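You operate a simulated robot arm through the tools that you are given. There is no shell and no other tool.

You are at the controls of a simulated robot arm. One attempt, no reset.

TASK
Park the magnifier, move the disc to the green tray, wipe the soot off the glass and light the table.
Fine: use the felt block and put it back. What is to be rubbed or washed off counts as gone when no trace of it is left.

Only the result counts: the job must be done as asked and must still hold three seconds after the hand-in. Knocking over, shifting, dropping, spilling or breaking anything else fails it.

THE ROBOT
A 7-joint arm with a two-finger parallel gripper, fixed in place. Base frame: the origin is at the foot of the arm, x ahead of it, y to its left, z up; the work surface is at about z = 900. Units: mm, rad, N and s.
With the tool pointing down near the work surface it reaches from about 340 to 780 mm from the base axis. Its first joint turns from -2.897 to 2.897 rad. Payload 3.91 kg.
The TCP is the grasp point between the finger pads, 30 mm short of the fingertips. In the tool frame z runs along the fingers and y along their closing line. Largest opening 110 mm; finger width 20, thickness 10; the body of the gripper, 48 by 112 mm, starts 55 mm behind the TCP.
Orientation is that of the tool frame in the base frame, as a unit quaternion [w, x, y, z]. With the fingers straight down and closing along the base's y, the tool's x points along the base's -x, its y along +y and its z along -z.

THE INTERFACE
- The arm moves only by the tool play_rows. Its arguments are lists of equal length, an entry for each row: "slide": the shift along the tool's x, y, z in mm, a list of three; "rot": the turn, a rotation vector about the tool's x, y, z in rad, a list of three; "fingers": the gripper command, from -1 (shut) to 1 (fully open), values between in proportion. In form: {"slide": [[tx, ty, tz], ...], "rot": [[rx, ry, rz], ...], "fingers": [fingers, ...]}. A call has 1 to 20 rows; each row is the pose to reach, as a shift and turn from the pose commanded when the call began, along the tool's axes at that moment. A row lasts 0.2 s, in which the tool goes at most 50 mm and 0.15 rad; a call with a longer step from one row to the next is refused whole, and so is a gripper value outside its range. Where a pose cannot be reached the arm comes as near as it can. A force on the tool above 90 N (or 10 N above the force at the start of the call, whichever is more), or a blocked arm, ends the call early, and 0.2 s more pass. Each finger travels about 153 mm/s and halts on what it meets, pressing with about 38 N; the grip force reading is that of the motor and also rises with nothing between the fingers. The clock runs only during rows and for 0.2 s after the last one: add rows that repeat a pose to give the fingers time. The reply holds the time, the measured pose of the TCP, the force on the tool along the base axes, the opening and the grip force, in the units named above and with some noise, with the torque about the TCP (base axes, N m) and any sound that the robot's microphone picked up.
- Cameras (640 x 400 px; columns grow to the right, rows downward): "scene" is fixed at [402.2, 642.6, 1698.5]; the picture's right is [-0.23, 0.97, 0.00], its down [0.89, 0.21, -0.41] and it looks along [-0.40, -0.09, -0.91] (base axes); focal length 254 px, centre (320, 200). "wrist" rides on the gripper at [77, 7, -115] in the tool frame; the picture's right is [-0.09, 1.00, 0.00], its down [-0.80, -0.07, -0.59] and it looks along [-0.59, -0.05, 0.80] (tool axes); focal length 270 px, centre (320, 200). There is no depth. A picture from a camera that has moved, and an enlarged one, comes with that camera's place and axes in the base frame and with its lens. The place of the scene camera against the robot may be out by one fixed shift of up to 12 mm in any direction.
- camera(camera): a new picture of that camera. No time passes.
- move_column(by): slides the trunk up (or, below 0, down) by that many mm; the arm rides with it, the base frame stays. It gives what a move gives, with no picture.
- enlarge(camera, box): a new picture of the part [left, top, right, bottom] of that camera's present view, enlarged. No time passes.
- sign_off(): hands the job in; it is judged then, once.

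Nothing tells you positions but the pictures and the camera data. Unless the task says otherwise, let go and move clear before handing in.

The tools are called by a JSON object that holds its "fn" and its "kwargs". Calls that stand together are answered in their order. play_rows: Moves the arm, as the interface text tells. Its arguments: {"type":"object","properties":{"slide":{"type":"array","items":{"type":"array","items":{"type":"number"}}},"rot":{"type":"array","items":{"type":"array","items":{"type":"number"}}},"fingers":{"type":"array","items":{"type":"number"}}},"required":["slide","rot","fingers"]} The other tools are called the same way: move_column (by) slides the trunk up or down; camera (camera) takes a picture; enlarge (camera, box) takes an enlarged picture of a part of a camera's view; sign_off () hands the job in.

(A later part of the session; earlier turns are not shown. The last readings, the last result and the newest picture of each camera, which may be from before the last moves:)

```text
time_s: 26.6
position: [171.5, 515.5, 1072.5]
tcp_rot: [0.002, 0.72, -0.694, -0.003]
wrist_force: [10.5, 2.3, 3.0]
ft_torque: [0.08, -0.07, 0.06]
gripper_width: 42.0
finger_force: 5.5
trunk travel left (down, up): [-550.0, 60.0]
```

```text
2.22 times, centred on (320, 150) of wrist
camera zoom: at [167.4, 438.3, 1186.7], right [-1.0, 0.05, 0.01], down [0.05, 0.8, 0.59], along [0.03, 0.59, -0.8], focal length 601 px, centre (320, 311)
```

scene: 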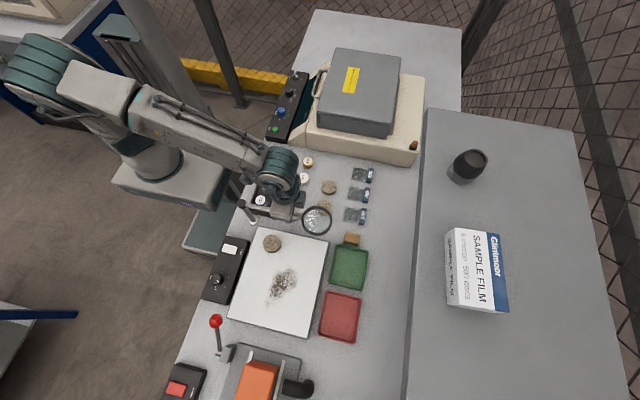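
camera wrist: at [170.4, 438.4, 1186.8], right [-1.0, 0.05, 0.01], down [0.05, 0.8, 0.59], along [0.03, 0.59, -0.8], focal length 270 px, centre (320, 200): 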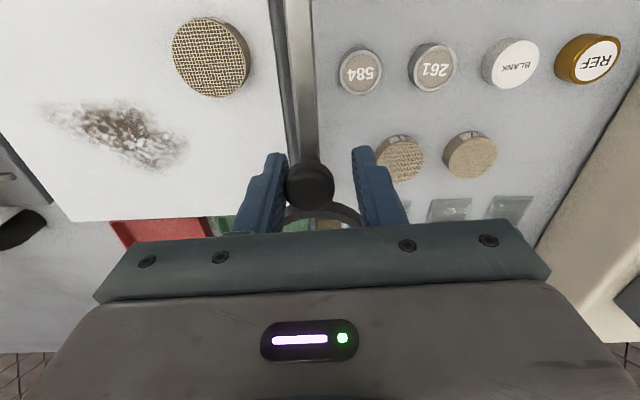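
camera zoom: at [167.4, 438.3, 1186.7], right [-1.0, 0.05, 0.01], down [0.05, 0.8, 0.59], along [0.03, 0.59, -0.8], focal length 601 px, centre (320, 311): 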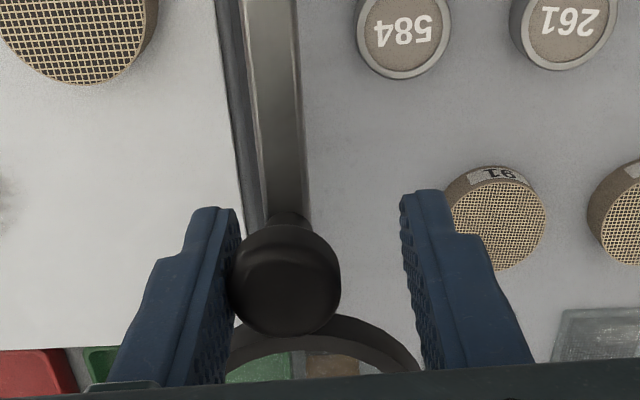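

The magnifier is at its 90° stop. I'll back off, open, and rise straight up, then check that it stays.

{"fn": "play_rows", "kwargs": {"slide": [[0, -2, 0], [0, -4, 0], [0, -4, 0], [0, -4, -30], [0, -4, -70], [0, -4, -110], [0, -4, -110]], "rot": [[0, 0, 0], [0, 0, 0], [0, 0, 0], [0, 0, 0], [0, 0, 0], [0, 0, 0], [0, 0, 0]], "fingers": [-0.1, 0.1, 0.1, 0.1, 0.1, 0.1, 0.1]}}

{"fn": "camera", "kwargs": {"camera": "wrist"}}

{"fn": "enlarge", "kwargs": {"camera": "scene", "box": [230, 170, 350, 260]}}

```text
time_s: 28.2
position: [171.0, 514.8, 1179.5]
tcp_rot: [0.003, 0.72, -0.694, -0.002]
wrist_force: [0.4, -0.8, -0.6]
ft_torque: [0.04, -0.01, -0.02]
gripper_width: 60.5
finger_force: 0.1
trunk travel left (down, up): [-550.0, 60.0]
```

```text
taken
camera wrist: at [169.4, 438.8, 1294.5], right [-1.0, 0.05, 0.01], down [0.05, 0.8, 0.59], along [0.03, 0.59, -0.8], focal length 270 px, centre (320, 200)
```

wrist: 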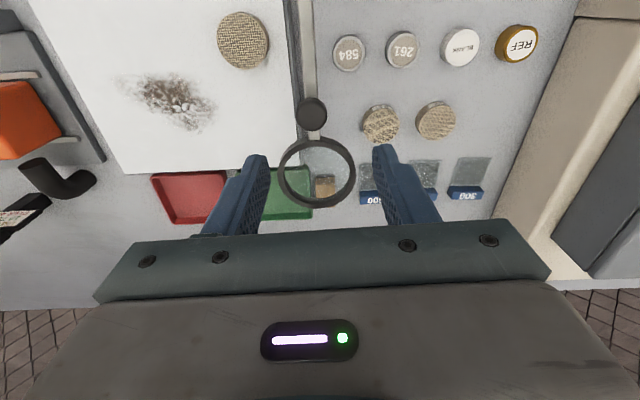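

```text
4.44 times, centred on (290, 215) of scene
camera zoom: at [402.2, 642.6, 1698.5], right [-0.23, 0.97, 0.0], down [0.89, 0.21, -0.41], along [-0.4, -0.09, -0.91], focal length 1127 px, centre (453, 133)
```

zoom: 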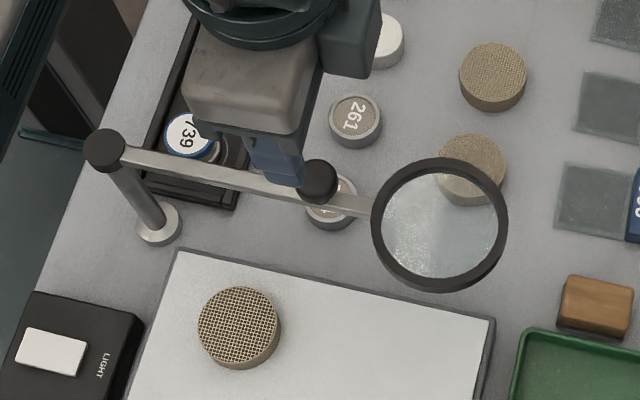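

The magnifier holds at its stop. Now I'll measure the disc, soot, trays and felt block more exactly.

{"fn": "enlarge", "kwargs": {"camera": "wrist", "box": [60, 0, 320, 180]}}

{"fn": "enlarge", "kwargs": {"camera": "wrist", "box": [140, 150, 400, 240]}}

{"fn": "enlarge", "kwargs": {"camera": "scene", "box": [225, 225, 385, 345]}}

```text
2.22 times, centred on (190, 90) of wrist
camera zoom: at [169.4, 438.8, 1294.5], right [-1.0, 0.05, 0.01], down [0.05, 0.8, 0.59], along [0.03, 0.59, -0.8], focal length 601 px, centre (609, 444)
```

zoom: 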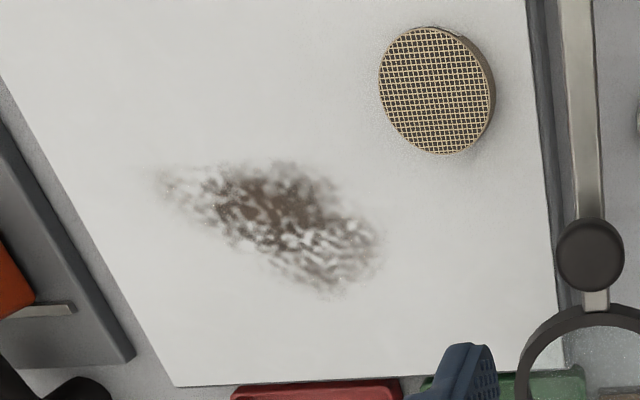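

```text
2.46 times, centred on (270, 195) of wrist
camera zoom: at [169.4, 438.8, 1294.5], right [-1.0, 0.05, 0.01], down [0.05, 0.8, 0.59], along [0.03, 0.59, -0.8], focal length 665 px, centre (443, 212)
```

zoom: 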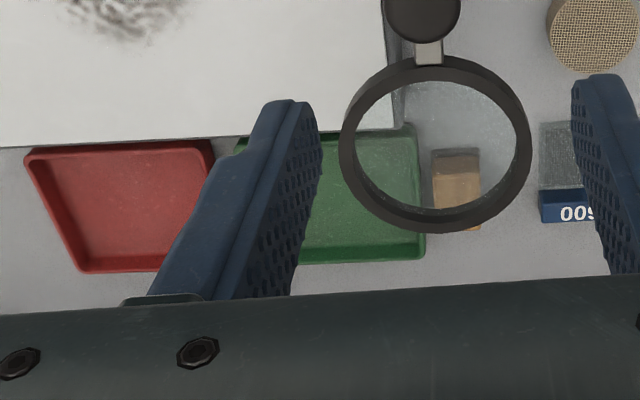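

```text
3.33 times, centred on (305, 285) of scene
camera zoom: at [402.2, 642.6, 1698.5], right [-0.23, 0.97, 0.0], down [0.89, 0.21, -0.41], along [-0.4, -0.09, -0.91], focal length 845 px, centre (370, -83)
```

zoom: 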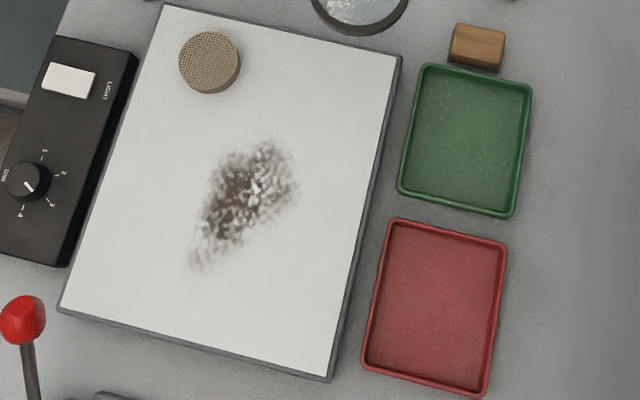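

Glass top looks to be at z≈954 (a ~55 mm light box), the disc at about (251, 469), soot around x 300–415, y 490–575, green tray centre about (254, 711), felt block about (170, 702). I'll move above the disc, turning the gripper back to closing along y.

{"fn": "play_rows", "kwargs": {"slide": [[4.4, -7, 0], [8.9, -14, 0], [13.3, -21, 0], [17.8, -28, 0], [22.2, -35.5, 0], [26.7, -42.7, 0], [31.1, -49.8, 10], [35.6, -57, 20], [40, -64, 35], [44.5, -71, 50], [48.9, -78.3, 60], [48.9, -78.3, 60], [48.9, -78.3, 60]], "rot": [[0, 0, 0.146], [0, 0, 0.292], [0, 0, 0.438], [0, 0, 0.584], [0, 0, 0.73], [0, 0, 0.876], [0, 0, 1.022], [0, 0, 1.168], [0, 0, 1.314], [0, 0, 1.46], [0, 0, 1.606], [0, 0, 1.606], [0, 0, 1.606]], "fingers": [0.1, 0.1, 0.1, 0.1, 0.3, 0.5, 0.7, 1, 1, 1, 1, 1, 1]}}

{"fn": "camera", "kwargs": {"camera": "wrist"}}

{"fn": "camera", "kwargs": {"camera": "scene"}}

```text
time_s: 31.0
position: [252.3, 469.1, 1122.6]
tcp_rot: [-0.003, 0.001, 1.0, 0.0]
wrist_force: [0.1, -0.2, 0.0]
ft_torque: [0.02, 0.01, 0.01]
gripper_width: 110.1
finger_force: 0.1
trunk travel left (down, up): [-550.0, 60.0]
```

```text
taken
camera wrist: at [176.9, 476.0, 1237.2], right [0.09, 1.0, 0.0], down [0.8, -0.07, 0.59], along [0.59, -0.05, -0.81], focal length 270 px, centre (320, 200)
```

wrist: 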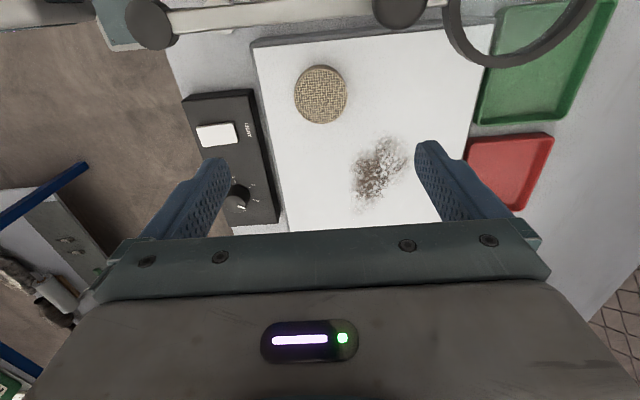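

```text
taken
```

scene: 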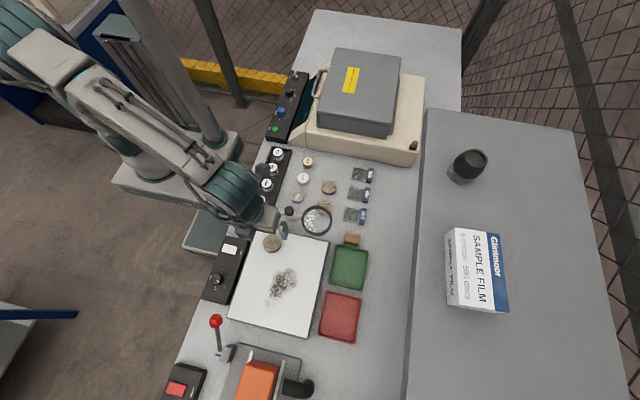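

{"fn": "enlarge", "kwargs": {"camera": "wrist", "box": [240, 30, 440, 220]}}

{"fn": "enlarge", "kwargs": {"camera": "wrist", "box": [280, 50, 360, 130]}}

```text
2.11 times, centred on (340, 125) of wrist
camera zoom: at [176.9, 476.0, 1237.2], right [0.09, 1.0, 0.0], down [0.8, -0.07, 0.59], along [0.59, -0.05, -0.81], focal length 569 px, centre (278, 358)
```

zoom: 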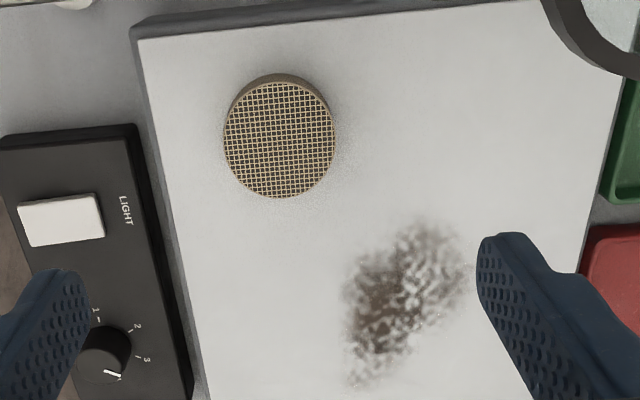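

```text
5.00 times, centred on (320, 90) of wrist
camera zoom: at [176.9, 476.0, 1237.2], right [0.09, 1.0, 0.0], down [0.8, -0.07, 0.59], along [0.59, -0.05, -0.81], focal length 1351 px, centre (320, 750)
```

zoom: 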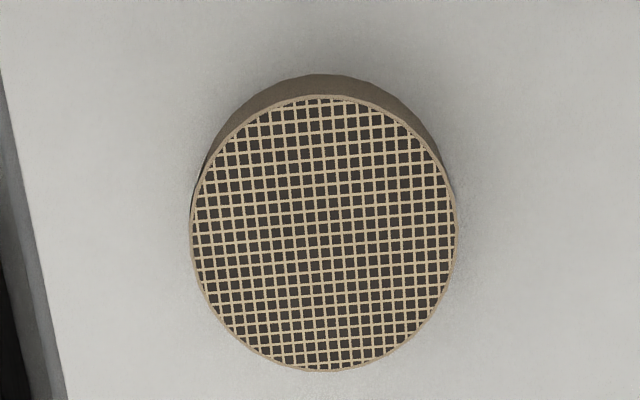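

The disc is at about (248, 470) with its top near z 972, ~52 mm across and ~19 mm thick. Descending over it with the fingers open.

{"fn": "play_rows", "kwargs": {"slide": [[2, 0.5, 30], [4, 1, 60], [4, 1, 90], [4, 1, 112], [4, 1, 112], [4, 1, 112]], "rot": [[0, 0, 0], [0, -0.003, 0], [0, -0.006, 0], [0, -0.006, 0], [0, -0.006, 0], [0, -0.006, 0]], "fingers": [1, 1, 1, 1, 1, 1]}}

{"fn": "camera", "kwargs": {"camera": "wrist"}}

{"fn": "enlarge", "kwargs": {"camera": "scene", "box": [220, 190, 340, 280]}}

```text
time_s: 32.4
position: [248.7, 468.8, 1009.8]
tcp_rot: [0.0, -0.001, 1.0, 0.0]
wrist_force: [-0.1, -0.3, -0.4]
ft_torque: [0.02, 0.03, 0.04]
gripper_width: 110.1
finger_force: 0.0
trunk travel left (down, up): [-550.0, 60.0]
```

```text
taken
camera wrist: at [172.2, 475.5, 1124.1], right [0.09, 1.0, 0.0], down [0.8, -0.07, 0.59], along [0.59, -0.05, -0.8], focal length 270 px, centre (320, 200)
```

wrist: 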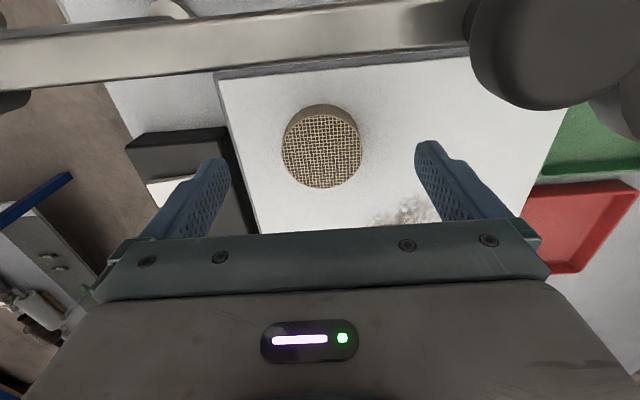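

```text
4.44 times, centred on (280, 235) of scene
camera zoom: at [402.2, 642.6, 1698.5], right [-0.23, 0.97, 0.0], down [0.89, 0.21, -0.41], along [-0.4, -0.09, -0.91], focal length 1127 px, centre (498, 44)
```

zoom: 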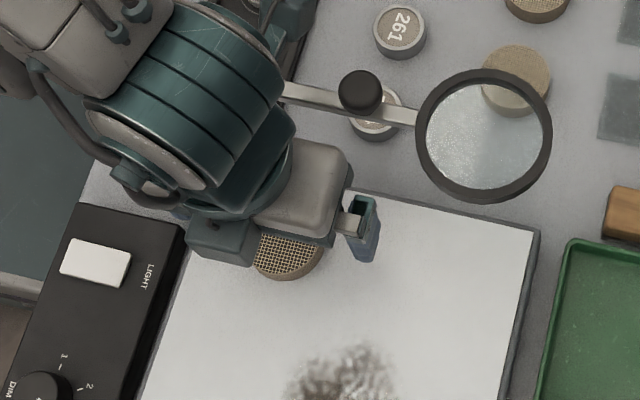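

{"fn": "play_rows", "kwargs": {"slide": [[1, 1, 10], [2, 1, 20], [2, 1, 20], [2, 1, 20], [2, 1, 20], [2, 1, 20], [2, 1, 20]], "rot": [[0, 0, 0], [0, 0, 0], [0, 0, 0], [0, 0, 0], [0, 0, 0], [0, 0, 0], [0, 0, 0]], "fingers": [1, 1, 0.6, 0.2, -0.2, -0.6, -0.6]}}

{"fn": "camera", "kwargs": {"camera": "wrist"}}

```text
time_s: 34.0
position: [248.6, 470.2, 990.4]
tcp_rot: [0.0, -0.001, 1.0, 0.0]
wrist_force: [0.2, -0.1, -0.7]
ft_torque: [-0.01, 0.0, -0.02]
gripper_width: 48.6
finger_force: 38.0
trunk travel left (down, up): [-550.0, 60.0]
```

```text
taken
camera wrist: at [171.2, 477.6, 1104.6], right [0.09, 1.0, 0.0], down [0.8, -0.07, 0.59], along [0.59, -0.05, -0.8], focal length 270 px, centre (320, 200)
```

wrist: 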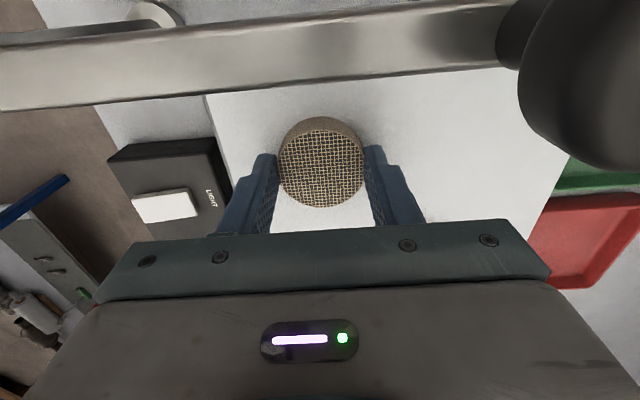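

{"fn": "play_rows", "kwargs": {"slide": [[0, 0, -5], [0, 0, -15], [0, 0, -30], [0, 0, -50], [0, 0, -80], [0, 0, -80]], "rot": [[0, 0, 0], [0, 0, 0], [0, 0, 0], [0, 0, 0], [0, 0, 0], [0, 0, 0]], "fingers": [-0.6, -0.6, -0.6, -0.6, -0.6, -0.6]}}

{"fn": "camera", "kwargs": {"camera": "wrist"}}

{"fn": "enlarge", "kwargs": {"camera": "scene", "box": [220, 190, 380, 310]}}

```text
time_s: 35.4
position: [246.0, 469.0, 1069.4]
tcp_rot: [0.0, 0.0, 1.0, 0.0]
wrist_force: [0.1, -0.8, -0.1]
ft_torque: [-0.02, -0.03, 0.01]
gripper_width: 48.6
finger_force: 38.1
trunk travel left (down, up): [-550.0, 60.0]
```

```text
taken
camera wrist: at [170.6, 476.2, 1184.0], right [0.09, 1.0, 0.0], down [0.8, -0.07, 0.59], along [0.59, -0.05, -0.8], focal length 270 px, centre (320, 200)
```

wrist: 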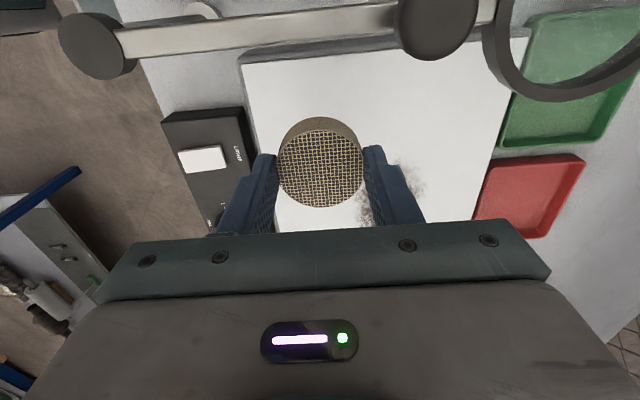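

```text
3.33 times, centred on (300, 250) of scene
camera zoom: at [402.2, 642.6, 1698.5], right [-0.23, 0.97, 0.0], down [0.89, 0.21, -0.41], along [-0.4, -0.09, -0.91], focal length 845 px, centre (387, 33)
```

zoom: 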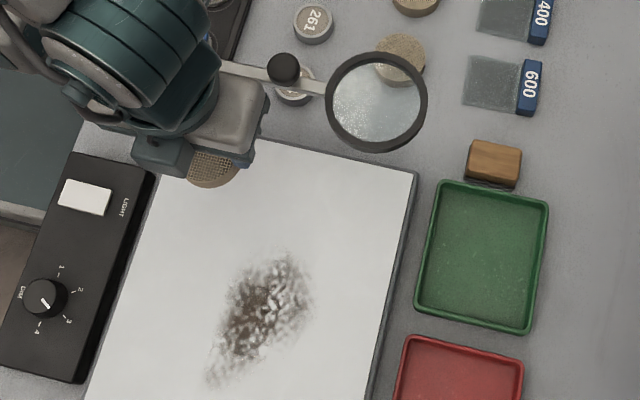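

The disc is held and lifted; nothing was under it. Carrying it around the lens, over to the green tray.

{"fn": "play_rows", "kwargs": {"slide": [[-32, 30, -10], [-64, 60, -20], [-64, 100, -20], [-64, 140, -20], [-64, 175, -20], [-50, 205, -10], [-30, 225, 0], [-10, 240, 5], [-10, 240, 5], [-10, 240, 5]], "rot": [[0, 0, 0], [0, 0, 0], [0, 0, 0], [0, 0, 0], [0, 0, 0], [0, 0, 0], [0, 0, 0], [0, 0, 0], [0, 0, 0], [0, 0, 0]], "fingers": [-0.6, -0.6, -0.6, -0.6, -0.6, -0.6, -0.6, -0.6, -0.6, -0.6]}}

{"fn": "camera", "kwargs": {"camera": "wrist"}}

{"fn": "camera", "kwargs": {"camera": "scene"}}

```text
time_s: 37.6
position: [256.5, 687.7, 1065.7]
tcp_rot: [0.0, 0.0, 1.0, -0.001]
wrist_force: [0.5, 0.5, -0.7]
ft_torque: [-0.01, -0.01, 0.01]
gripper_width: 48.7
finger_force: 37.9
out of reach, approached as far as the arm can: row 6, 7, 8, 9, 10
trunk travel left (down, up): [-550.0, 60.0]
```

```text
taken
camera wrist: at [180.8, 694.9, 1178.9], right [0.09, 1.0, 0.0], down [0.8, -0.07, 0.59], along [0.59, -0.05, -0.8], focal length 270 px, centre (320, 200)
```

wrist: 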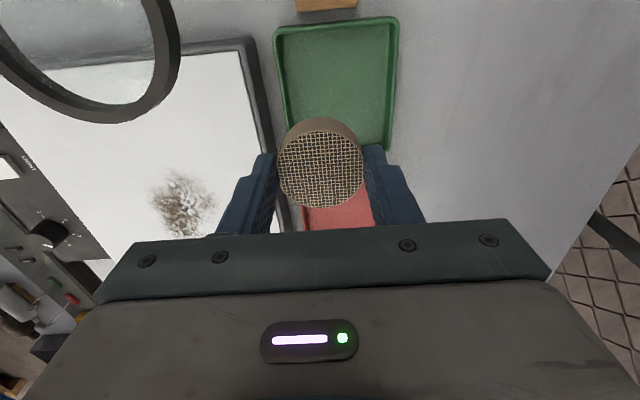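

```text
taken
```

scene: 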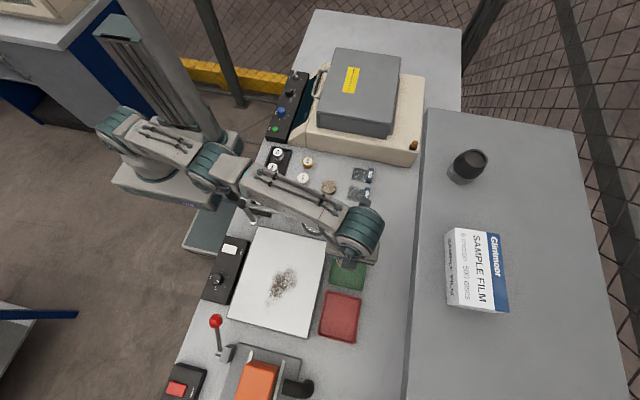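

The disc is over the tray but the arm is at full stretch at this height; tray spans about x 196–313, y 655–757. Lowering straight down will give more reach.

{"fn": "play_rows", "kwargs": {"slide": [[0, 0, 20], [0, 0, 40], [0, 0, 60], [0, 0, 60], [0, 0, 60]], "rot": [[0, 0, 0], [0, 0, 0], [0, 0, 0], [0, 0, 0], [0, 0, 0]], "fingers": [-0.6, -0.6, -0.6, -0.6, -0.6]}}

{"fn": "camera", "kwargs": {"camera": "wrist"}}

{"fn": "enlarge", "kwargs": {"camera": "scene", "box": [220, 160, 400, 310]}}

```text
time_s: 38.8
position: [255.6, 686.8, 1005.7]
tcp_rot: [0.0, 0.0, 1.0, -0.001]
wrist_force: [-0.1, -0.8, -0.8]
ft_torque: [-0.01, 0.03, 0.0]
gripper_width: 48.5
finger_force: 37.9
trunk travel left (down, up): [-550.0, 60.0]
```

```text
taken
camera wrist: at [179.7, 693.9, 1118.7], right [0.09, 1.0, 0.0], down [0.8, -0.07, 0.59], along [0.59, -0.05, -0.8], focal length 270 px, centre (320, 200)
```

wrist: 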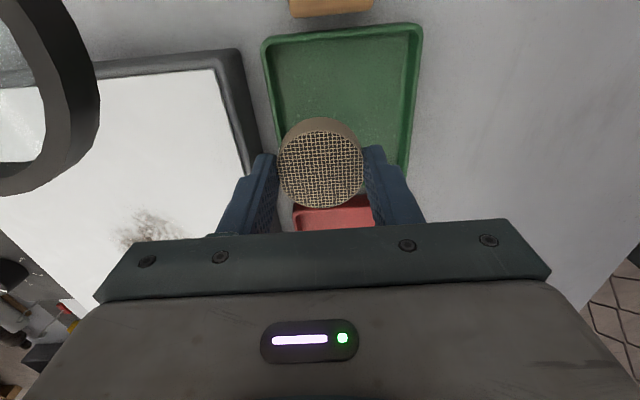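

```text
2.67 times, centred on (310, 235) of scene
camera zoom: at [402.2, 642.6, 1698.5], right [-0.23, 0.97, 0.0], down [0.89, 0.21, -0.41], along [-0.4, -0.09, -0.91], focal length 676 px, centre (347, 107)
```

zoom: 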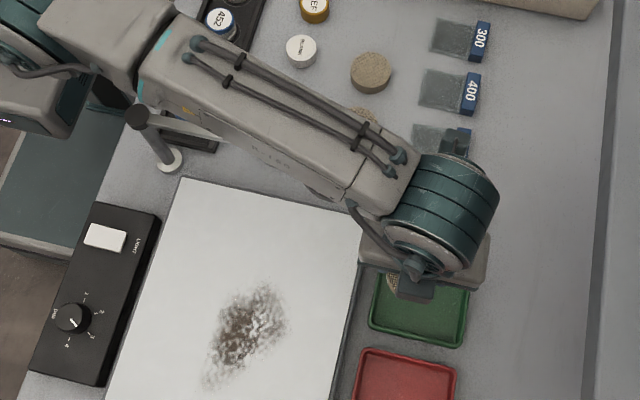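

{"fn": "play_rows", "kwargs": {"slide": [[0, 0, 15], [1, 8, 25], [2, 15, 30], [2, 20, 32], [2, 20, 32], [2, 20, 32]], "rot": [[0, 0, 0], [0, 0, 0], [0, 0, 0], [0, 0, 0], [0, 0, 0], [0, 0, 0]], "fingers": [-0.6, -0.6, -0.6, -0.6, -0.6, -0.6]}}

{"fn": "camera", "kwargs": {"camera": "wrist"}}

```text
time_s: 40.2
position: [255.3, 703.4, 974.5]
tcp_rot: [0.0, 0.0, 1.0, 0.0]
wrist_force: [1.4, -0.6, -0.7]
ft_torque: [-0.01, 0.02, -0.01]
gripper_width: 48.6
finger_force: 38.2
out of reach, approached as far as the arm can: row 4, 5, 6
trunk travel left (down, up): [-550.0, 60.0]
```

```text
taken
camera wrist: at [178.9, 710.9, 1088.4], right [0.09, 1.0, 0.0], down [0.8, -0.07, 0.59], along [0.59, -0.05, -0.8], focal length 270 px, centre (320, 200)
```

wrist: 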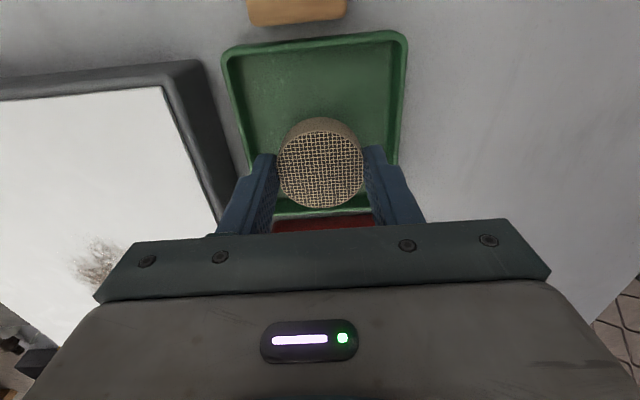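

{"fn": "play_rows", "kwargs": {"slide": [[0, 0, 10], [0, 0, 20], [0, 0, 28], [0, 0, 28]], "rot": [[0, 0, 0], [0, 0, 0], [0, 0, 0], [0, 0, 0]], "fingers": [-0.6, -0.6, -0.6, -0.6]}}

{"fn": "camera", "kwargs": {"camera": "wrist"}}

{"fn": "enlarge", "kwargs": {"camera": "scene", "box": [220, 160, 400, 310]}}

```text
time_s: 41.2
position: [255.2, 702.2, 944.2]
tcp_rot: [0.0, -0.001, 1.0, 0.001]
wrist_force: [0.4, 1.1, -0.1]
ft_torque: [-0.03, -0.01, 0.01]
gripper_width: 48.8
finger_force: 37.6
trunk travel left (down, up): [-550.0, 60.0]
```

```text
taken
camera wrist: at [178.7, 709.1, 1059.2], right [0.09, 1.0, 0.0], down [0.8, -0.07, 0.59], along [0.59, -0.05, -0.8], focal length 270 px, centre (320, 200)
```

wrist: 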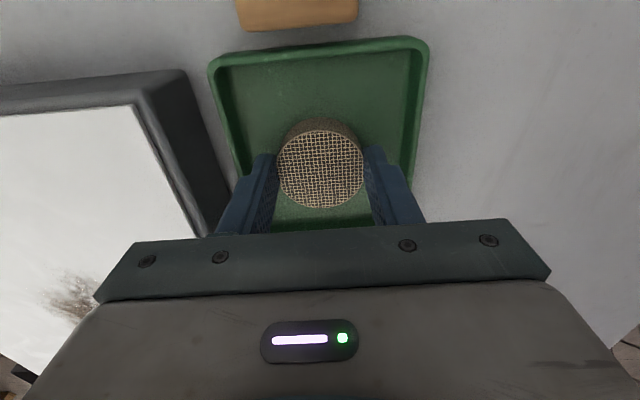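

```text
2.67 times, centred on (310, 235) of scene
camera zoom: at [402.2, 642.6, 1698.5], right [-0.23, 0.97, 0.0], down [0.89, 0.21, -0.41], along [-0.4, -0.09, -0.91], focal length 676 px, centre (347, 107)
```

zoom: 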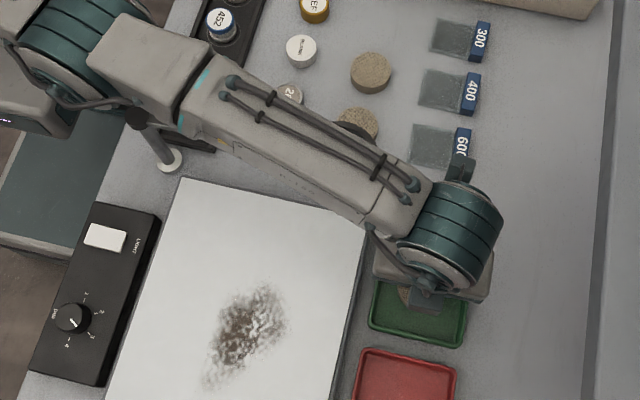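

{"fn": "play_rows", "kwargs": {"slide": [[0, 0, 1.5], [0, 0, 3], [0, 0, 3]], "rot": [[0, 0, 0], [0, 0, 0], [0, 0, 0]], "fingers": [-0.6, -0.6, -0.6]}}

```text
time_s: 42.0
position: [255.6, 702.9, 943.5]
tcp_rot: [0.0, 0.0, 1.0, 0.001]
wrist_force: [0.2, 2.9, 8.9]
ft_torque: [0.11, -0.05, -0.01]
gripper_width: 48.8
finger_force: 37.9
trunk travel left (down, up): [-550.0, 60.0]
```

Contact with the tray floor. Releasing with a small opening and rising straight up.

{"fn": "play_rows", "kwargs": {"slide": [[0, 0, -1], [0, 0, -1], [0, 0, -1], [0, 0, -20], [0, 0, -45], [0, 0, -75], [0, 0, -75]], "rot": [[0, 0, 0], [0, 0, 0], [0, 0, 0], [0, 0, 0], [0, 0, 0], [0, 0, 0], [0, 0, 0]], "fingers": [0.0, 0.055, 0.055, 0.055, 0.055, 0.055, 0.055]}}

{"fn": "camera", "kwargs": {"camera": "wrist"}}

{"fn": "enlarge", "kwargs": {"camera": "scene", "box": [220, 160, 400, 310]}}

```text
time_s: 43.6
position: [250.7, 697.6, 1016.1]
tcp_rot: [-0.001, 0.0, 1.0, -0.001]
wrist_force: [0.3, 0.5, 0.1]
ft_torque: [0.03, -0.02, -0.04]
gripper_width: 58.0
finger_force: 0.1
out of reach, approached as far as the arm can: row 6
trunk travel left (down, up): [-550.0, 60.0]
```

```text
taken
camera wrist: at [176.4, 705.9, 1130.2], right [0.09, 1.0, 0.0], down [0.8, -0.07, 0.59], along [0.59, -0.05, -0.8], focal length 270 px, centre (320, 200)
```

wrist: 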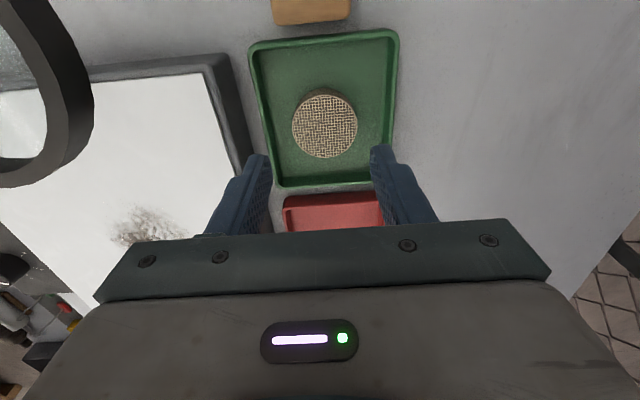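

```text
2.67 times, centred on (310, 235) of scene
camera zoom: at [402.2, 642.6, 1698.5], right [-0.23, 0.97, 0.0], down [0.89, 0.21, -0.41], along [-0.4, -0.09, -0.91], focal length 676 px, centre (347, 107)
```

zoom: 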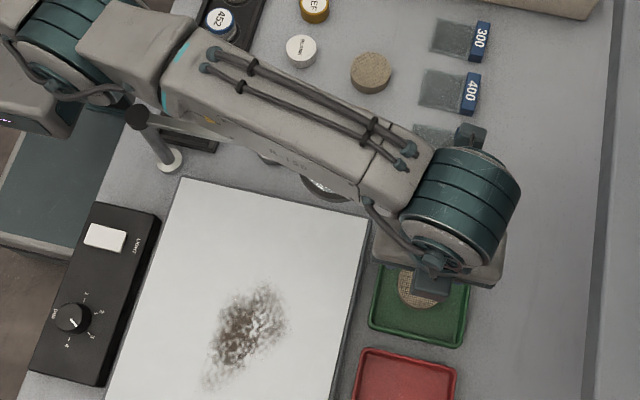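

The disc rests in the green tray. Next is the felt block at about (170, 700); I'll move above it and measure it.

{"fn": "play_rows", "kwargs": {"slide": [[30, 1, 0], [60, 2, 0], [83, 2, 0], [83, 2, 0], [83, 2, 0]], "rot": [[0, 0, 0], [0, 0, 0], [0, 0, 0], [0, 0, 0], [0, 0, 0]], "fingers": [0.055, 0.1, 0.2, 0.36, 0.36]}}

{"fn": "camera", "kwargs": {"camera": "wrist"}}

{"fn": "enlarge", "kwargs": {"camera": "scene", "box": [220, 160, 400, 310]}}

```text
time_s: 44.8
position: [170.6, 705.2, 1018.3]
tcp_rot: [0.0, 0.0, 1.0, 0.0]
wrist_force: [-0.1, 0.0, 0.5]
ft_torque: [0.02, 0.01, 0.0]
gripper_width: 74.9
finger_force: 0.0
trunk travel left (down, up): [-550.0, 60.0]
```

```text
taken
camera wrist: at [94.1, 711.1, 1131.8], right [0.09, 1.0, 0.0], down [0.8, -0.07, 0.59], along [0.59, -0.05, -0.8], focal length 270 px, centre (320, 200)
```

wrist: 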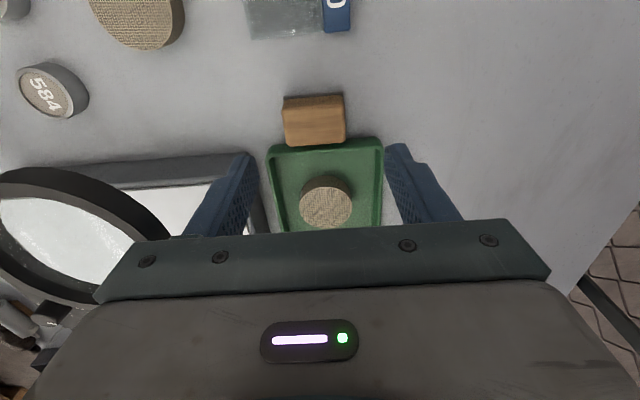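

```text
2.67 times, centred on (310, 235) of scene
camera zoom: at [402.2, 642.6, 1698.5], right [-0.23, 0.97, 0.0], down [0.89, 0.21, -0.41], along [-0.4, -0.09, -0.91], focal length 676 px, centre (347, 107)
```

zoom: 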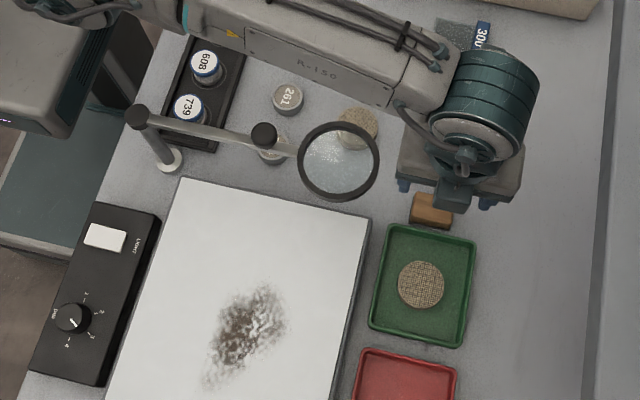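

{"fn": "enlarge", "kwargs": {"camera": "wrist", "box": [260, 80, 380, 160]}}

{"fn": "enlarge", "kwargs": {"camera": "scene", "box": [310, 210, 390, 270]}}

```text
5.00 times, centred on (320, 120) of wrist
camera zoom: at [94.1, 711.1, 1131.8], right [0.09, 1.0, 0.0], down [0.8, -0.07, 0.59], along [0.59, -0.05, -0.8], focal length 1351 px, centre (320, 600)
```

zoom: 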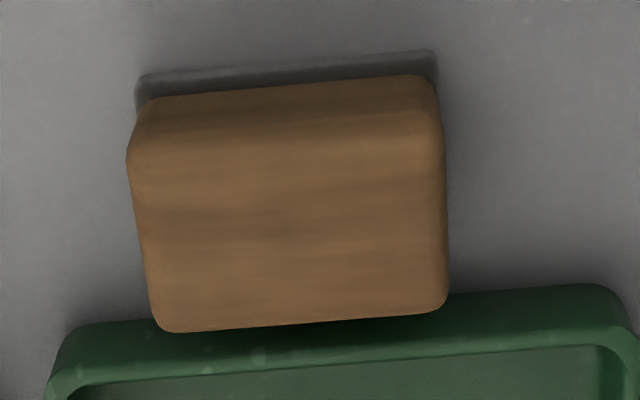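

```text
6.67 times, centred on (350, 240) of scene
camera zoom: at [402.2, 642.6, 1698.5], right [-0.23, 0.97, 0.0], down [0.89, 0.21, -0.41], along [-0.4, -0.09, -0.91], focal length 1690 px, centre (120, -67)
```

zoom: 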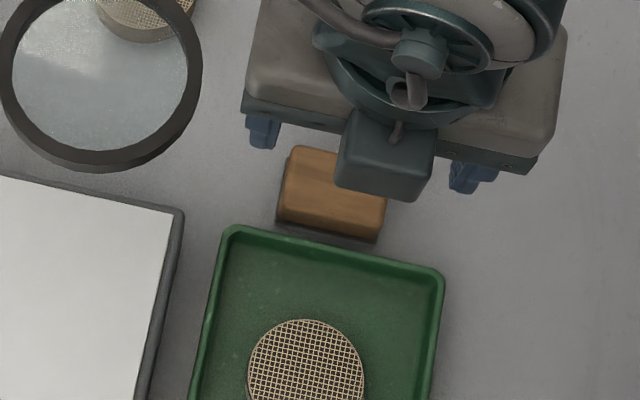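

The block spans about x 155–188, y 675–725, top near z 930, felt on its underside. Descending around it, tips kept above the felt layer.

{"fn": "play_rows", "kwargs": {"slide": [[0, -2.5, 20], [0, -5, 40], [0, -5, 60], [0, -5, 75], [0, -5, 81], [0, -5, 81], [0, -5, 81]], "rot": [[0, 0, 0], [0, 0, 0], [0, 0, 0], [0, 0, 0], [0, 0, 0], [0, 0, 0], [0, 0, 0]], "fingers": [0.36, 0.36, 0.36, 0.36, 0.36, 0.36, 0.36]}}

{"fn": "camera", "kwargs": {"camera": "wrist"}}

{"fn": "enlarge", "kwargs": {"camera": "scene", "box": [220, 160, 400, 310]}}

```text
time_s: 46.4
position: [168.8, 697.9, 936.2]
tcp_rot: [-0.001, -0.001, 1.0, 0.0]
wrist_force: [-0.2, 0.5, -0.9]
ft_torque: [0.0, 0.02, -0.01]
gripper_width: 74.6
finger_force: 0.0
trunk travel left (down, up): [-550.0, 60.0]
```

```text
taken
camera wrist: at [94.1, 705.5, 1050.5], right [0.09, 1.0, 0.0], down [0.8, -0.07, 0.59], along [0.59, -0.05, -0.8], focal length 270 px, centre (320, 200)
```

wrist: 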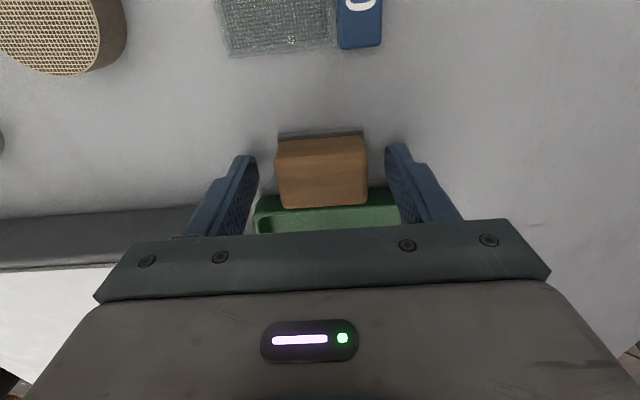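

```text
2.67 times, centred on (310, 235) of scene
camera zoom: at [402.2, 642.6, 1698.5], right [-0.23, 0.97, 0.0], down [0.89, 0.21, -0.41], along [-0.4, -0.09, -0.91], focal length 676 px, centre (347, 107)
```

zoom: 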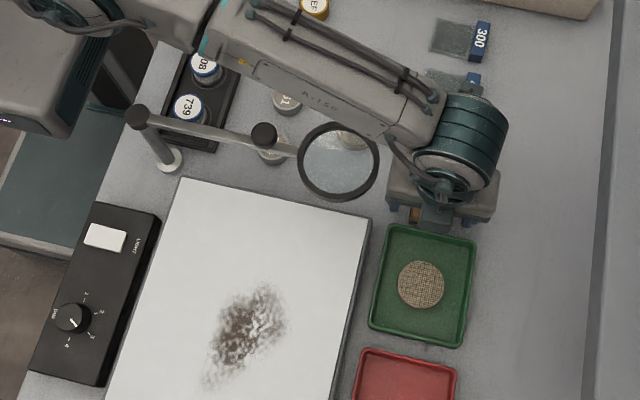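

{"fn": "play_rows", "kwargs": {"slide": [[0, 1, 0], [0, 1, 0], [0, 1, 0], [0, 1, 0]], "rot": [[0, 0, 0], [0, 0, 0], [0, 0, 0], [0, 0, 0]], "fingers": [0.1, -0.2, -0.5, -0.5]}}

{"fn": "camera", "kwargs": {"camera": "wrist"}}

```text
time_s: 47.4
position: [171.3, 700.2, 937.3]
tcp_rot: [0.0, 0.001, 1.0, 0.0]
wrist_force: [-0.1, 0.6, 1.1]
ft_torque: [0.01, 0.04, 0.0]
gripper_width: 48.9
finger_force: 37.7
trunk travel left (down, up): [-550.0, 60.0]
```

```text
taken
camera wrist: at [94.4, 706.9, 1050.4], right [0.09, 1.0, 0.0], down [0.8, -0.07, 0.59], along [0.59, -0.05, -0.8], focal length 270 px, centre (320, 200)
```

wrist: 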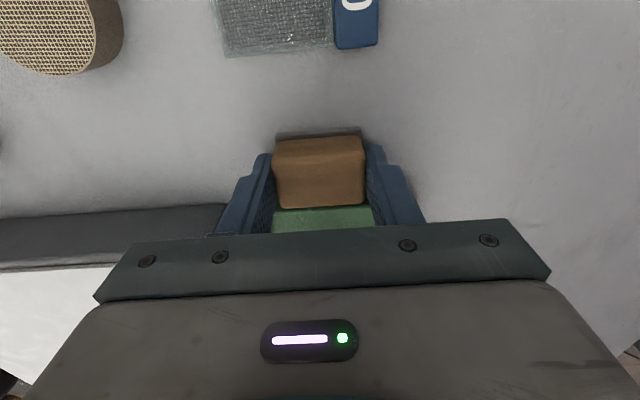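

The felt block is held (49 mm wide). Lifting it and carrying it around the lens to the glass.

{"fn": "play_rows", "kwargs": {"slide": [[0, 0, -10], [0, 0, -40], [0, 0, -70], [0, 0, -93], [-35, -12, -93], [-75, -35, -93], [-110, -50, -93], [-140, -80, -93], [-165, -115, -93], [-185, -155, -93], [-185, -155, -93]], "rot": [[0, 0, 0], [0, 0, 0], [0, 0, 0], [0, 0, 0], [0, 0, 0], [0, 0, 0], [0, 0, 0], [0, 0, 0], [0, 0, 0], [0, 0, 0], [0, 0, 0]], "fingers": [-0.5, -0.5, -0.5, -0.5, -0.5, -0.5, -0.5, -0.5, -0.5, -0.5, -0.5]}}

{"fn": "camera", "kwargs": {"camera": "wrist"}}

{"fn": "camera", "kwargs": {"camera": "scene"}}

```text
time_s: 49.8
position: [353.6, 543.2, 1028.1]
tcp_rot: [-0.001, -0.001, 1.0, 0.0]
wrist_force: [-0.5, -0.1, -0.7]
ft_torque: [-0.01, -0.02, 0.02]
gripper_width: 48.8
finger_force: 38.5
trunk travel left (down, up): [-550.0, 60.0]
```

```text
taken
camera wrist: at [278.5, 550.0, 1142.1], right [0.09, 1.0, 0.0], down [0.8, -0.07, 0.59], along [0.59, -0.05, -0.8], focal length 270 px, centre (320, 200)
```

wrist: 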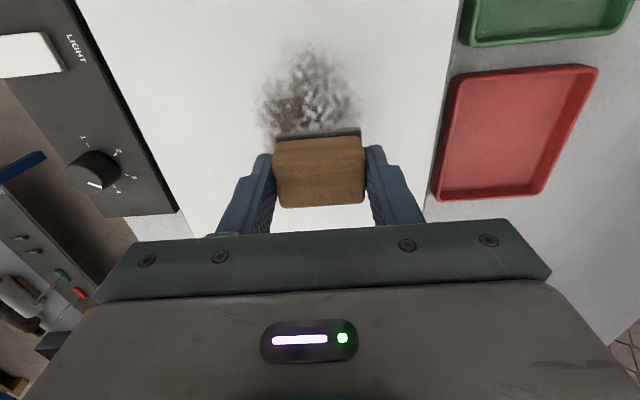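

```text
taken
```

scene: 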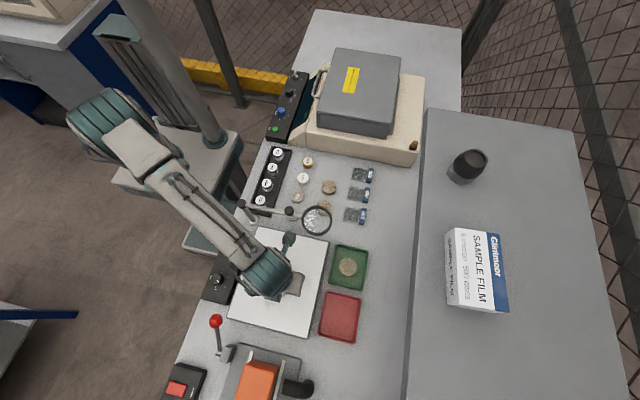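

The felt is above the soot. I'll go to the soot's near-left corner and lower until light contact with the glass.

{"fn": "play_rows", "kwargs": {"slide": [[20, -15, 0], [40, -30, 0], [62, -43, 10], [62, -43, 25], [62, -43, 33], [62, -43, 36], [62, -43, 38], [62, -43, 38]], "rot": [[0, 0, 0], [0, 0, 0], [0, 0, 0], [0, 0, 0], [0, 0, 0], [0, 0, 0], [0, 0, 0], [0, 0, 0]], "fingers": [-0.5, -0.5, -0.5, -0.5, -0.5, -0.5, -0.5, -0.5]}}

{"fn": "camera", "kwargs": {"camera": "wrist"}}

```text
time_s: 51.6
position: [295.1, 502.3, 992.2]
tcp_rot: [0.0, 0.0, 1.0, 0.001]
wrist_force: [0.4, 0.0, -0.2]
ft_torque: [-0.04, -0.03, -0.02]
gripper_width: 48.6
finger_force: 38.0
trunk travel left (down, up): [-550.0, 60.0]
```

```text
taken
camera wrist: at [218.0, 509.1, 1105.8], right [0.09, 1.0, 0.0], down [0.8, -0.07, 0.59], along [0.59, -0.05, -0.8], focal length 270 px, centre (320, 200)
```

wrist: 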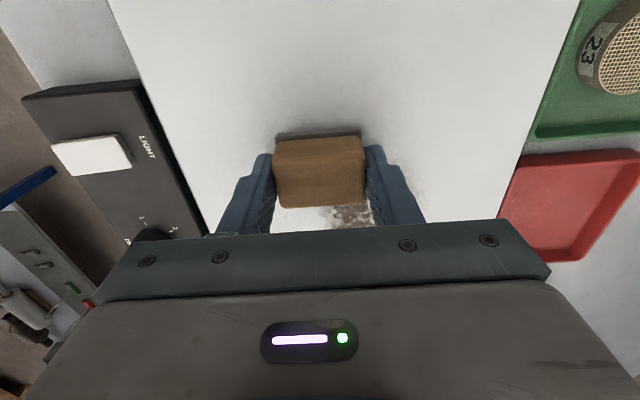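

{"fn": "play_rows", "kwargs": {"slide": [[0, 0, 2], [0, 0, 4], [0, 0, 4]], "rot": [[0, 0, 0], [0, 0, 0], [0, 0, 0]], "fingers": [-0.5, -0.5, -0.5]}}

```text
time_s: 52.4
position: [292.5, 501.5, 986.9]
tcp_rot: [-0.001, -0.001, 1.0, 0.0]
wrist_force: [0.2, -0.1, 0.4]
ft_torque: [-0.01, 0.02, 0.02]
gripper_width: 48.8
finger_force: 38.4
trunk travel left (down, up): [-550.0, 60.0]
```

{"fn": "play_rows", "kwargs": {"slide": [[0, 0, 1.5], [0, 0, 3], [0, 0, 3]], "rot": [[0, 0, 0], [0, 0, 0], [0, 0, 0]], "fingers": [-0.5, -0.5, -0.5]}}

{"fn": "enlarge", "kwargs": {"camera": "wrist", "box": [240, 110, 400, 230]}}

```text
time_s: 53.2
position: [293.6, 501.6, 987.1]
tcp_rot: [0.0, 0.0, 1.0, 0.002]
wrist_force: [1.9, 2.0, 15.4]
ft_torque: [-0.15, -0.05, -0.01]
gripper_width: 48.8
finger_force: 38.1
trunk travel left (down, up): [-550.0, 60.0]
```

```text
3.33 times, centred on (320, 170) of wrist
camera zoom: at [216.9, 508.6, 1100.2], right [0.09, 1.0, 0.0], down [0.8, -0.07, 0.6], along [0.59, -0.05, -0.8], focal length 901 px, centre (320, 300)
```

zoom: 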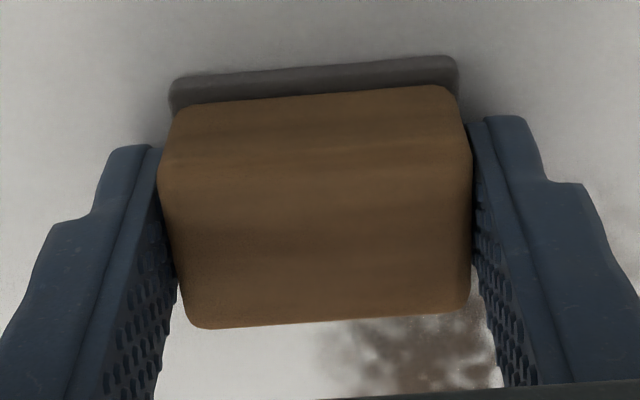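

Light contact at 15 N. Starting overlapping wiping strokes along x.

{"fn": "play_rows", "kwargs": {"slide": [[-20, 0, 0], [-40, 0, 0], [-60, 0, 0], [-80, 0, 0], [-100, 0, 0], [-120, 0, 0], [-135, 0, 0], [-135, 15, 0], [-135, 30, 0], [-115, 30, 0], [-95, 30, 0], [-75, 30, 0], [-55, 30, 0], [-35, 30, 0], [-15, 30, 0], [0, 30, 0], [0, 45, 0], [0, 60, 0]], "rot": [[0, 0, 0], [0, 0, 0], [0, 0, 0], [0, 0, 0], [0, 0, 0], [0, 0, 0], [0, 0, 0], [0, 0, 0], [0, 0, 0], [0, 0, 0], [0, 0, 0], [0, 0, 0], [0, 0, 0], [0, 0, 0], [0, 0, 0], [0, 0, 0], [0, 0, 0], [0, 0, 0]], "fingers": [-0.5, -0.5, -0.5, -0.5, -0.5, -0.5, -0.5, -0.5, -0.5, -0.5, -0.5, -0.5, -0.5, -0.5, -0.5, -0.5, -0.5, -0.5]}}

{"fn": "camera", "kwargs": {"camera": "wrist"}}

{"fn": "enlarge", "kwargs": {"camera": "scene", "box": [220, 200, 380, 340]}}

```text
time_s: 57.0
position: [291.9, 560.1, 985.3]
tcp_rot: [0.0, 0.0, 1.0, 0.003]
wrist_force: [-2.1, -7.9, 27.6]
ft_torque: [-0.43, 0.04, 0.0]
gripper_width: 48.8
finger_force: 38.5
trunk travel left (down, up): [-550.0, 60.0]
```

```text
taken
camera wrist: at [215.4, 566.4, 1099.8], right [0.09, 1.0, 0.0], down [0.8, -0.07, 0.59], along [0.59, -0.05, -0.8], focal length 270 px, centre (320, 200)
```

wrist: 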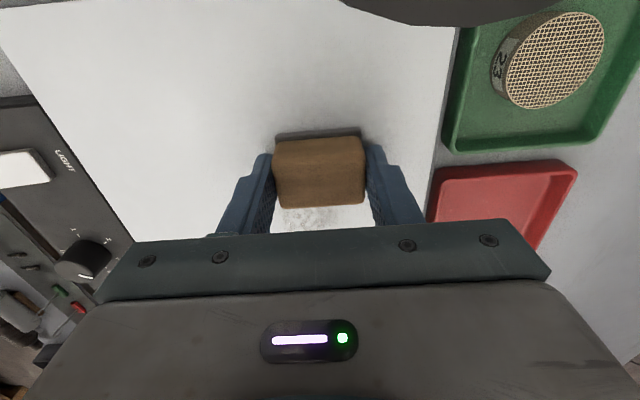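

```text
2.86 times, centred on (300, 270) of scene
camera zoom: at [402.2, 642.6, 1698.5], right [-0.23, 0.97, 0.0], down [0.89, 0.21, -0.41], along [-0.4, -0.09, -0.91], focal length 724 px, centre (377, 0)
```

zoom: 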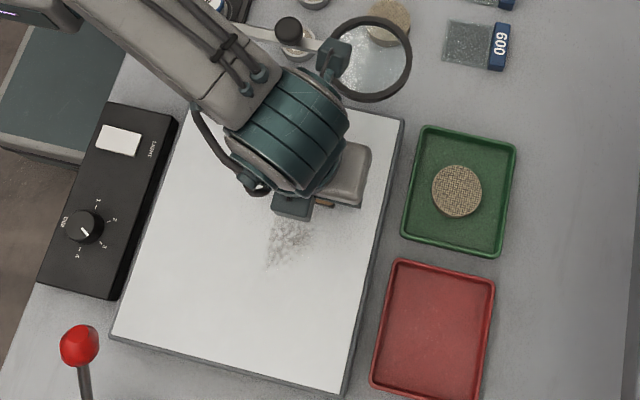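

Soot is coming off. Continuing with the remaining bands.

{"fn": "play_rows", "kwargs": {"slide": [[-20, 0, 0], [-40, 0, 0], [-60, 0, 0], [-80, 0, 0], [-100, 0, 0], [-120, 0, 0], [-135, 0, 0], [-135, 12, 0], [-135, 22, 0], [-115, 22, 0], [-95, 22, 0], [-75, 22, 0], [-55, 22, 0], [-35, 22, 0], [-15, 22, 0], [0, 22, 0], [0, 22, 0]], "rot": [[0, 0, 0], [0, 0, 0], [0, 0, 0], [0, 0, 0], [0, 0, 0], [0, 0, 0], [0, 0, 0], [0, 0, 0], [0, 0, 0], [0, 0, 0], [0, 0, 0], [0, 0, 0], [0, 0, 0], [0, 0, 0], [0, 0, 0], [0, 0, 0], [0, 0, 0]], "fingers": [-0.5, -0.5, -0.5, -0.5, -0.5, -0.5, -0.5, -0.5, -0.5, -0.5, -0.5, -0.5, -0.5, -0.5, -0.5, -0.5, -0.5]}}

{"fn": "camera", "kwargs": {"camera": "wrist"}}

{"fn": "enlarge", "kwargs": {"camera": "scene", "box": [220, 200, 380, 340]}}

```text
time_s: 60.6
position: [292.8, 584.2, 985.2]
tcp_rot: [-0.001, -0.002, 1.0, 0.0]
wrist_force: [0.8, -1.5, 8.7]
ft_torque: [0.04, -0.12, -0.02]
gripper_width: 48.8
finger_force: 38.1
trunk travel left (down, up): [-550.0, 60.0]
```

```text
taken
camera wrist: at [216.7, 591.1, 1099.7], right [0.09, 1.0, 0.0], down [0.8, -0.07, 0.59], along [0.59, -0.05, -0.8], focal length 270 px, centre (320, 200)
```

wrist: 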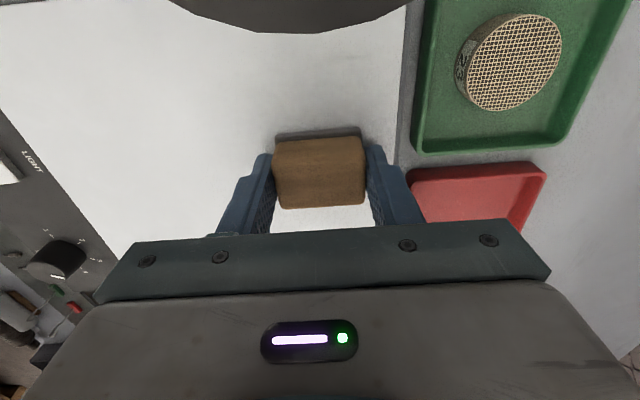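

```text
2.86 times, centred on (300, 270) of scene
camera zoom: at [402.2, 642.6, 1698.5], right [-0.23, 0.97, 0.0], down [0.89, 0.21, -0.41], along [-0.4, -0.09, -0.91], focal length 724 px, centre (377, 0)
```

zoom: 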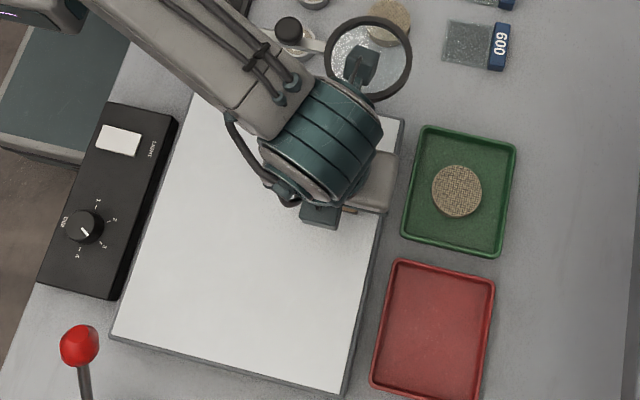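

It looks nearly clean; I'll do a second set of strokes crosswise over the whole area to get any residue.

{"fn": "play_rows", "kwargs": {"slide": [[0, -21, 0], [0, -42, 0], [0, -63, 0], [0, -84, 0], [0, -105, 0], [-24, -105, 0], [-24, -84, 0], [-24, -63, 0], [-24, -42, 0], [-24, -21, 0], [-24, 0, 0], [-48, 0, 0], [-48, -21, 0], [-48, -42, 0], [-48, -63, 0], [-48, -84, 0], [-48, -105, 0], [-72, -105, 0]], "rot": [[0, 0, 0], [0, 0, 0], [0, 0, 0], [0, 0, 0], [0, 0, 0], [0, 0, 0], [0, 0, 0], [0, 0, 0], [0, 0, 0], [0, 0, 0], [0, 0, 0], [0, 0, 0], [0, 0, 0], [0, 0, 0], [0, 0, 0], [0, 0, 0], [0, 0, 0], [0, 0, 0]], "fingers": [-0.5, -0.5, -0.5, -0.5, -0.5, -0.5, -0.5, -0.5, -0.5, -0.5, -0.5, -0.5, -0.5, -0.5, -0.5, -0.5, -0.5, -0.5]}}

{"fn": "play_rows", "kwargs": {"slide": [[0, 21, 0], [0, 42, 0], [0, 63, 0], [0, 84, 0], [0, 105, 0], [-24, 105, 0], [-24, 84, 0], [-24, 63, 0], [-24, 42, 0], [-24, 21, 0], [-24, 0, 0], [-48, 0, 0], [-48, 21, 0], [-48, 42, 0], [-48, 63, 0], [-48, 84, 0], [-48, 105, 0], [-48, 105, 0]], "rot": [[0, 0, 0], [0, 0, 0], [0, 0, 0], [0, 0, 0], [0, 0, 0], [0, 0, 0], [0, 0, 0], [0, 0, 0], [0, 0, 0], [0, 0, 0], [0, 0, 0], [0, 0, 0], [0, 0, 0], [0, 0, 0], [0, 0, 0], [0, 0, 0], [0, 0, 0], [0, 0, 0]], "fingers": [-0.5, -0.5, -0.5, -0.5, -0.5, -0.5, -0.5, -0.5, -0.5, -0.5, -0.5, -0.5, -0.5, -0.5, -0.5, -0.5, -0.5, -0.5]}}

```text
time_s: 64.4
position: [367.9, 481.4, 984.7]
tcp_rot: [0.002, -0.002, 1.0, 0.003]
wrist_force: [0.3, 2.8, 8.7]
ft_torque: [-0.09, 0.0, 0.01]
gripper_width: 48.7
finger_force: 38.0
trunk travel left (down, up): [-550.0, 60.0]
```

```text
time_s: 68.2
position: [415.1, 583.2, 985.5]
tcp_rot: [0.001, 0.001, 1.0, 0.001]
wrist_force: [0.7, -3.8, 23.5]
ft_torque: [-0.24, 0.0, 0.0]
gripper_width: 48.6
finger_force: 37.9
trunk travel left (down, up): [-550.0, 60.0]
```

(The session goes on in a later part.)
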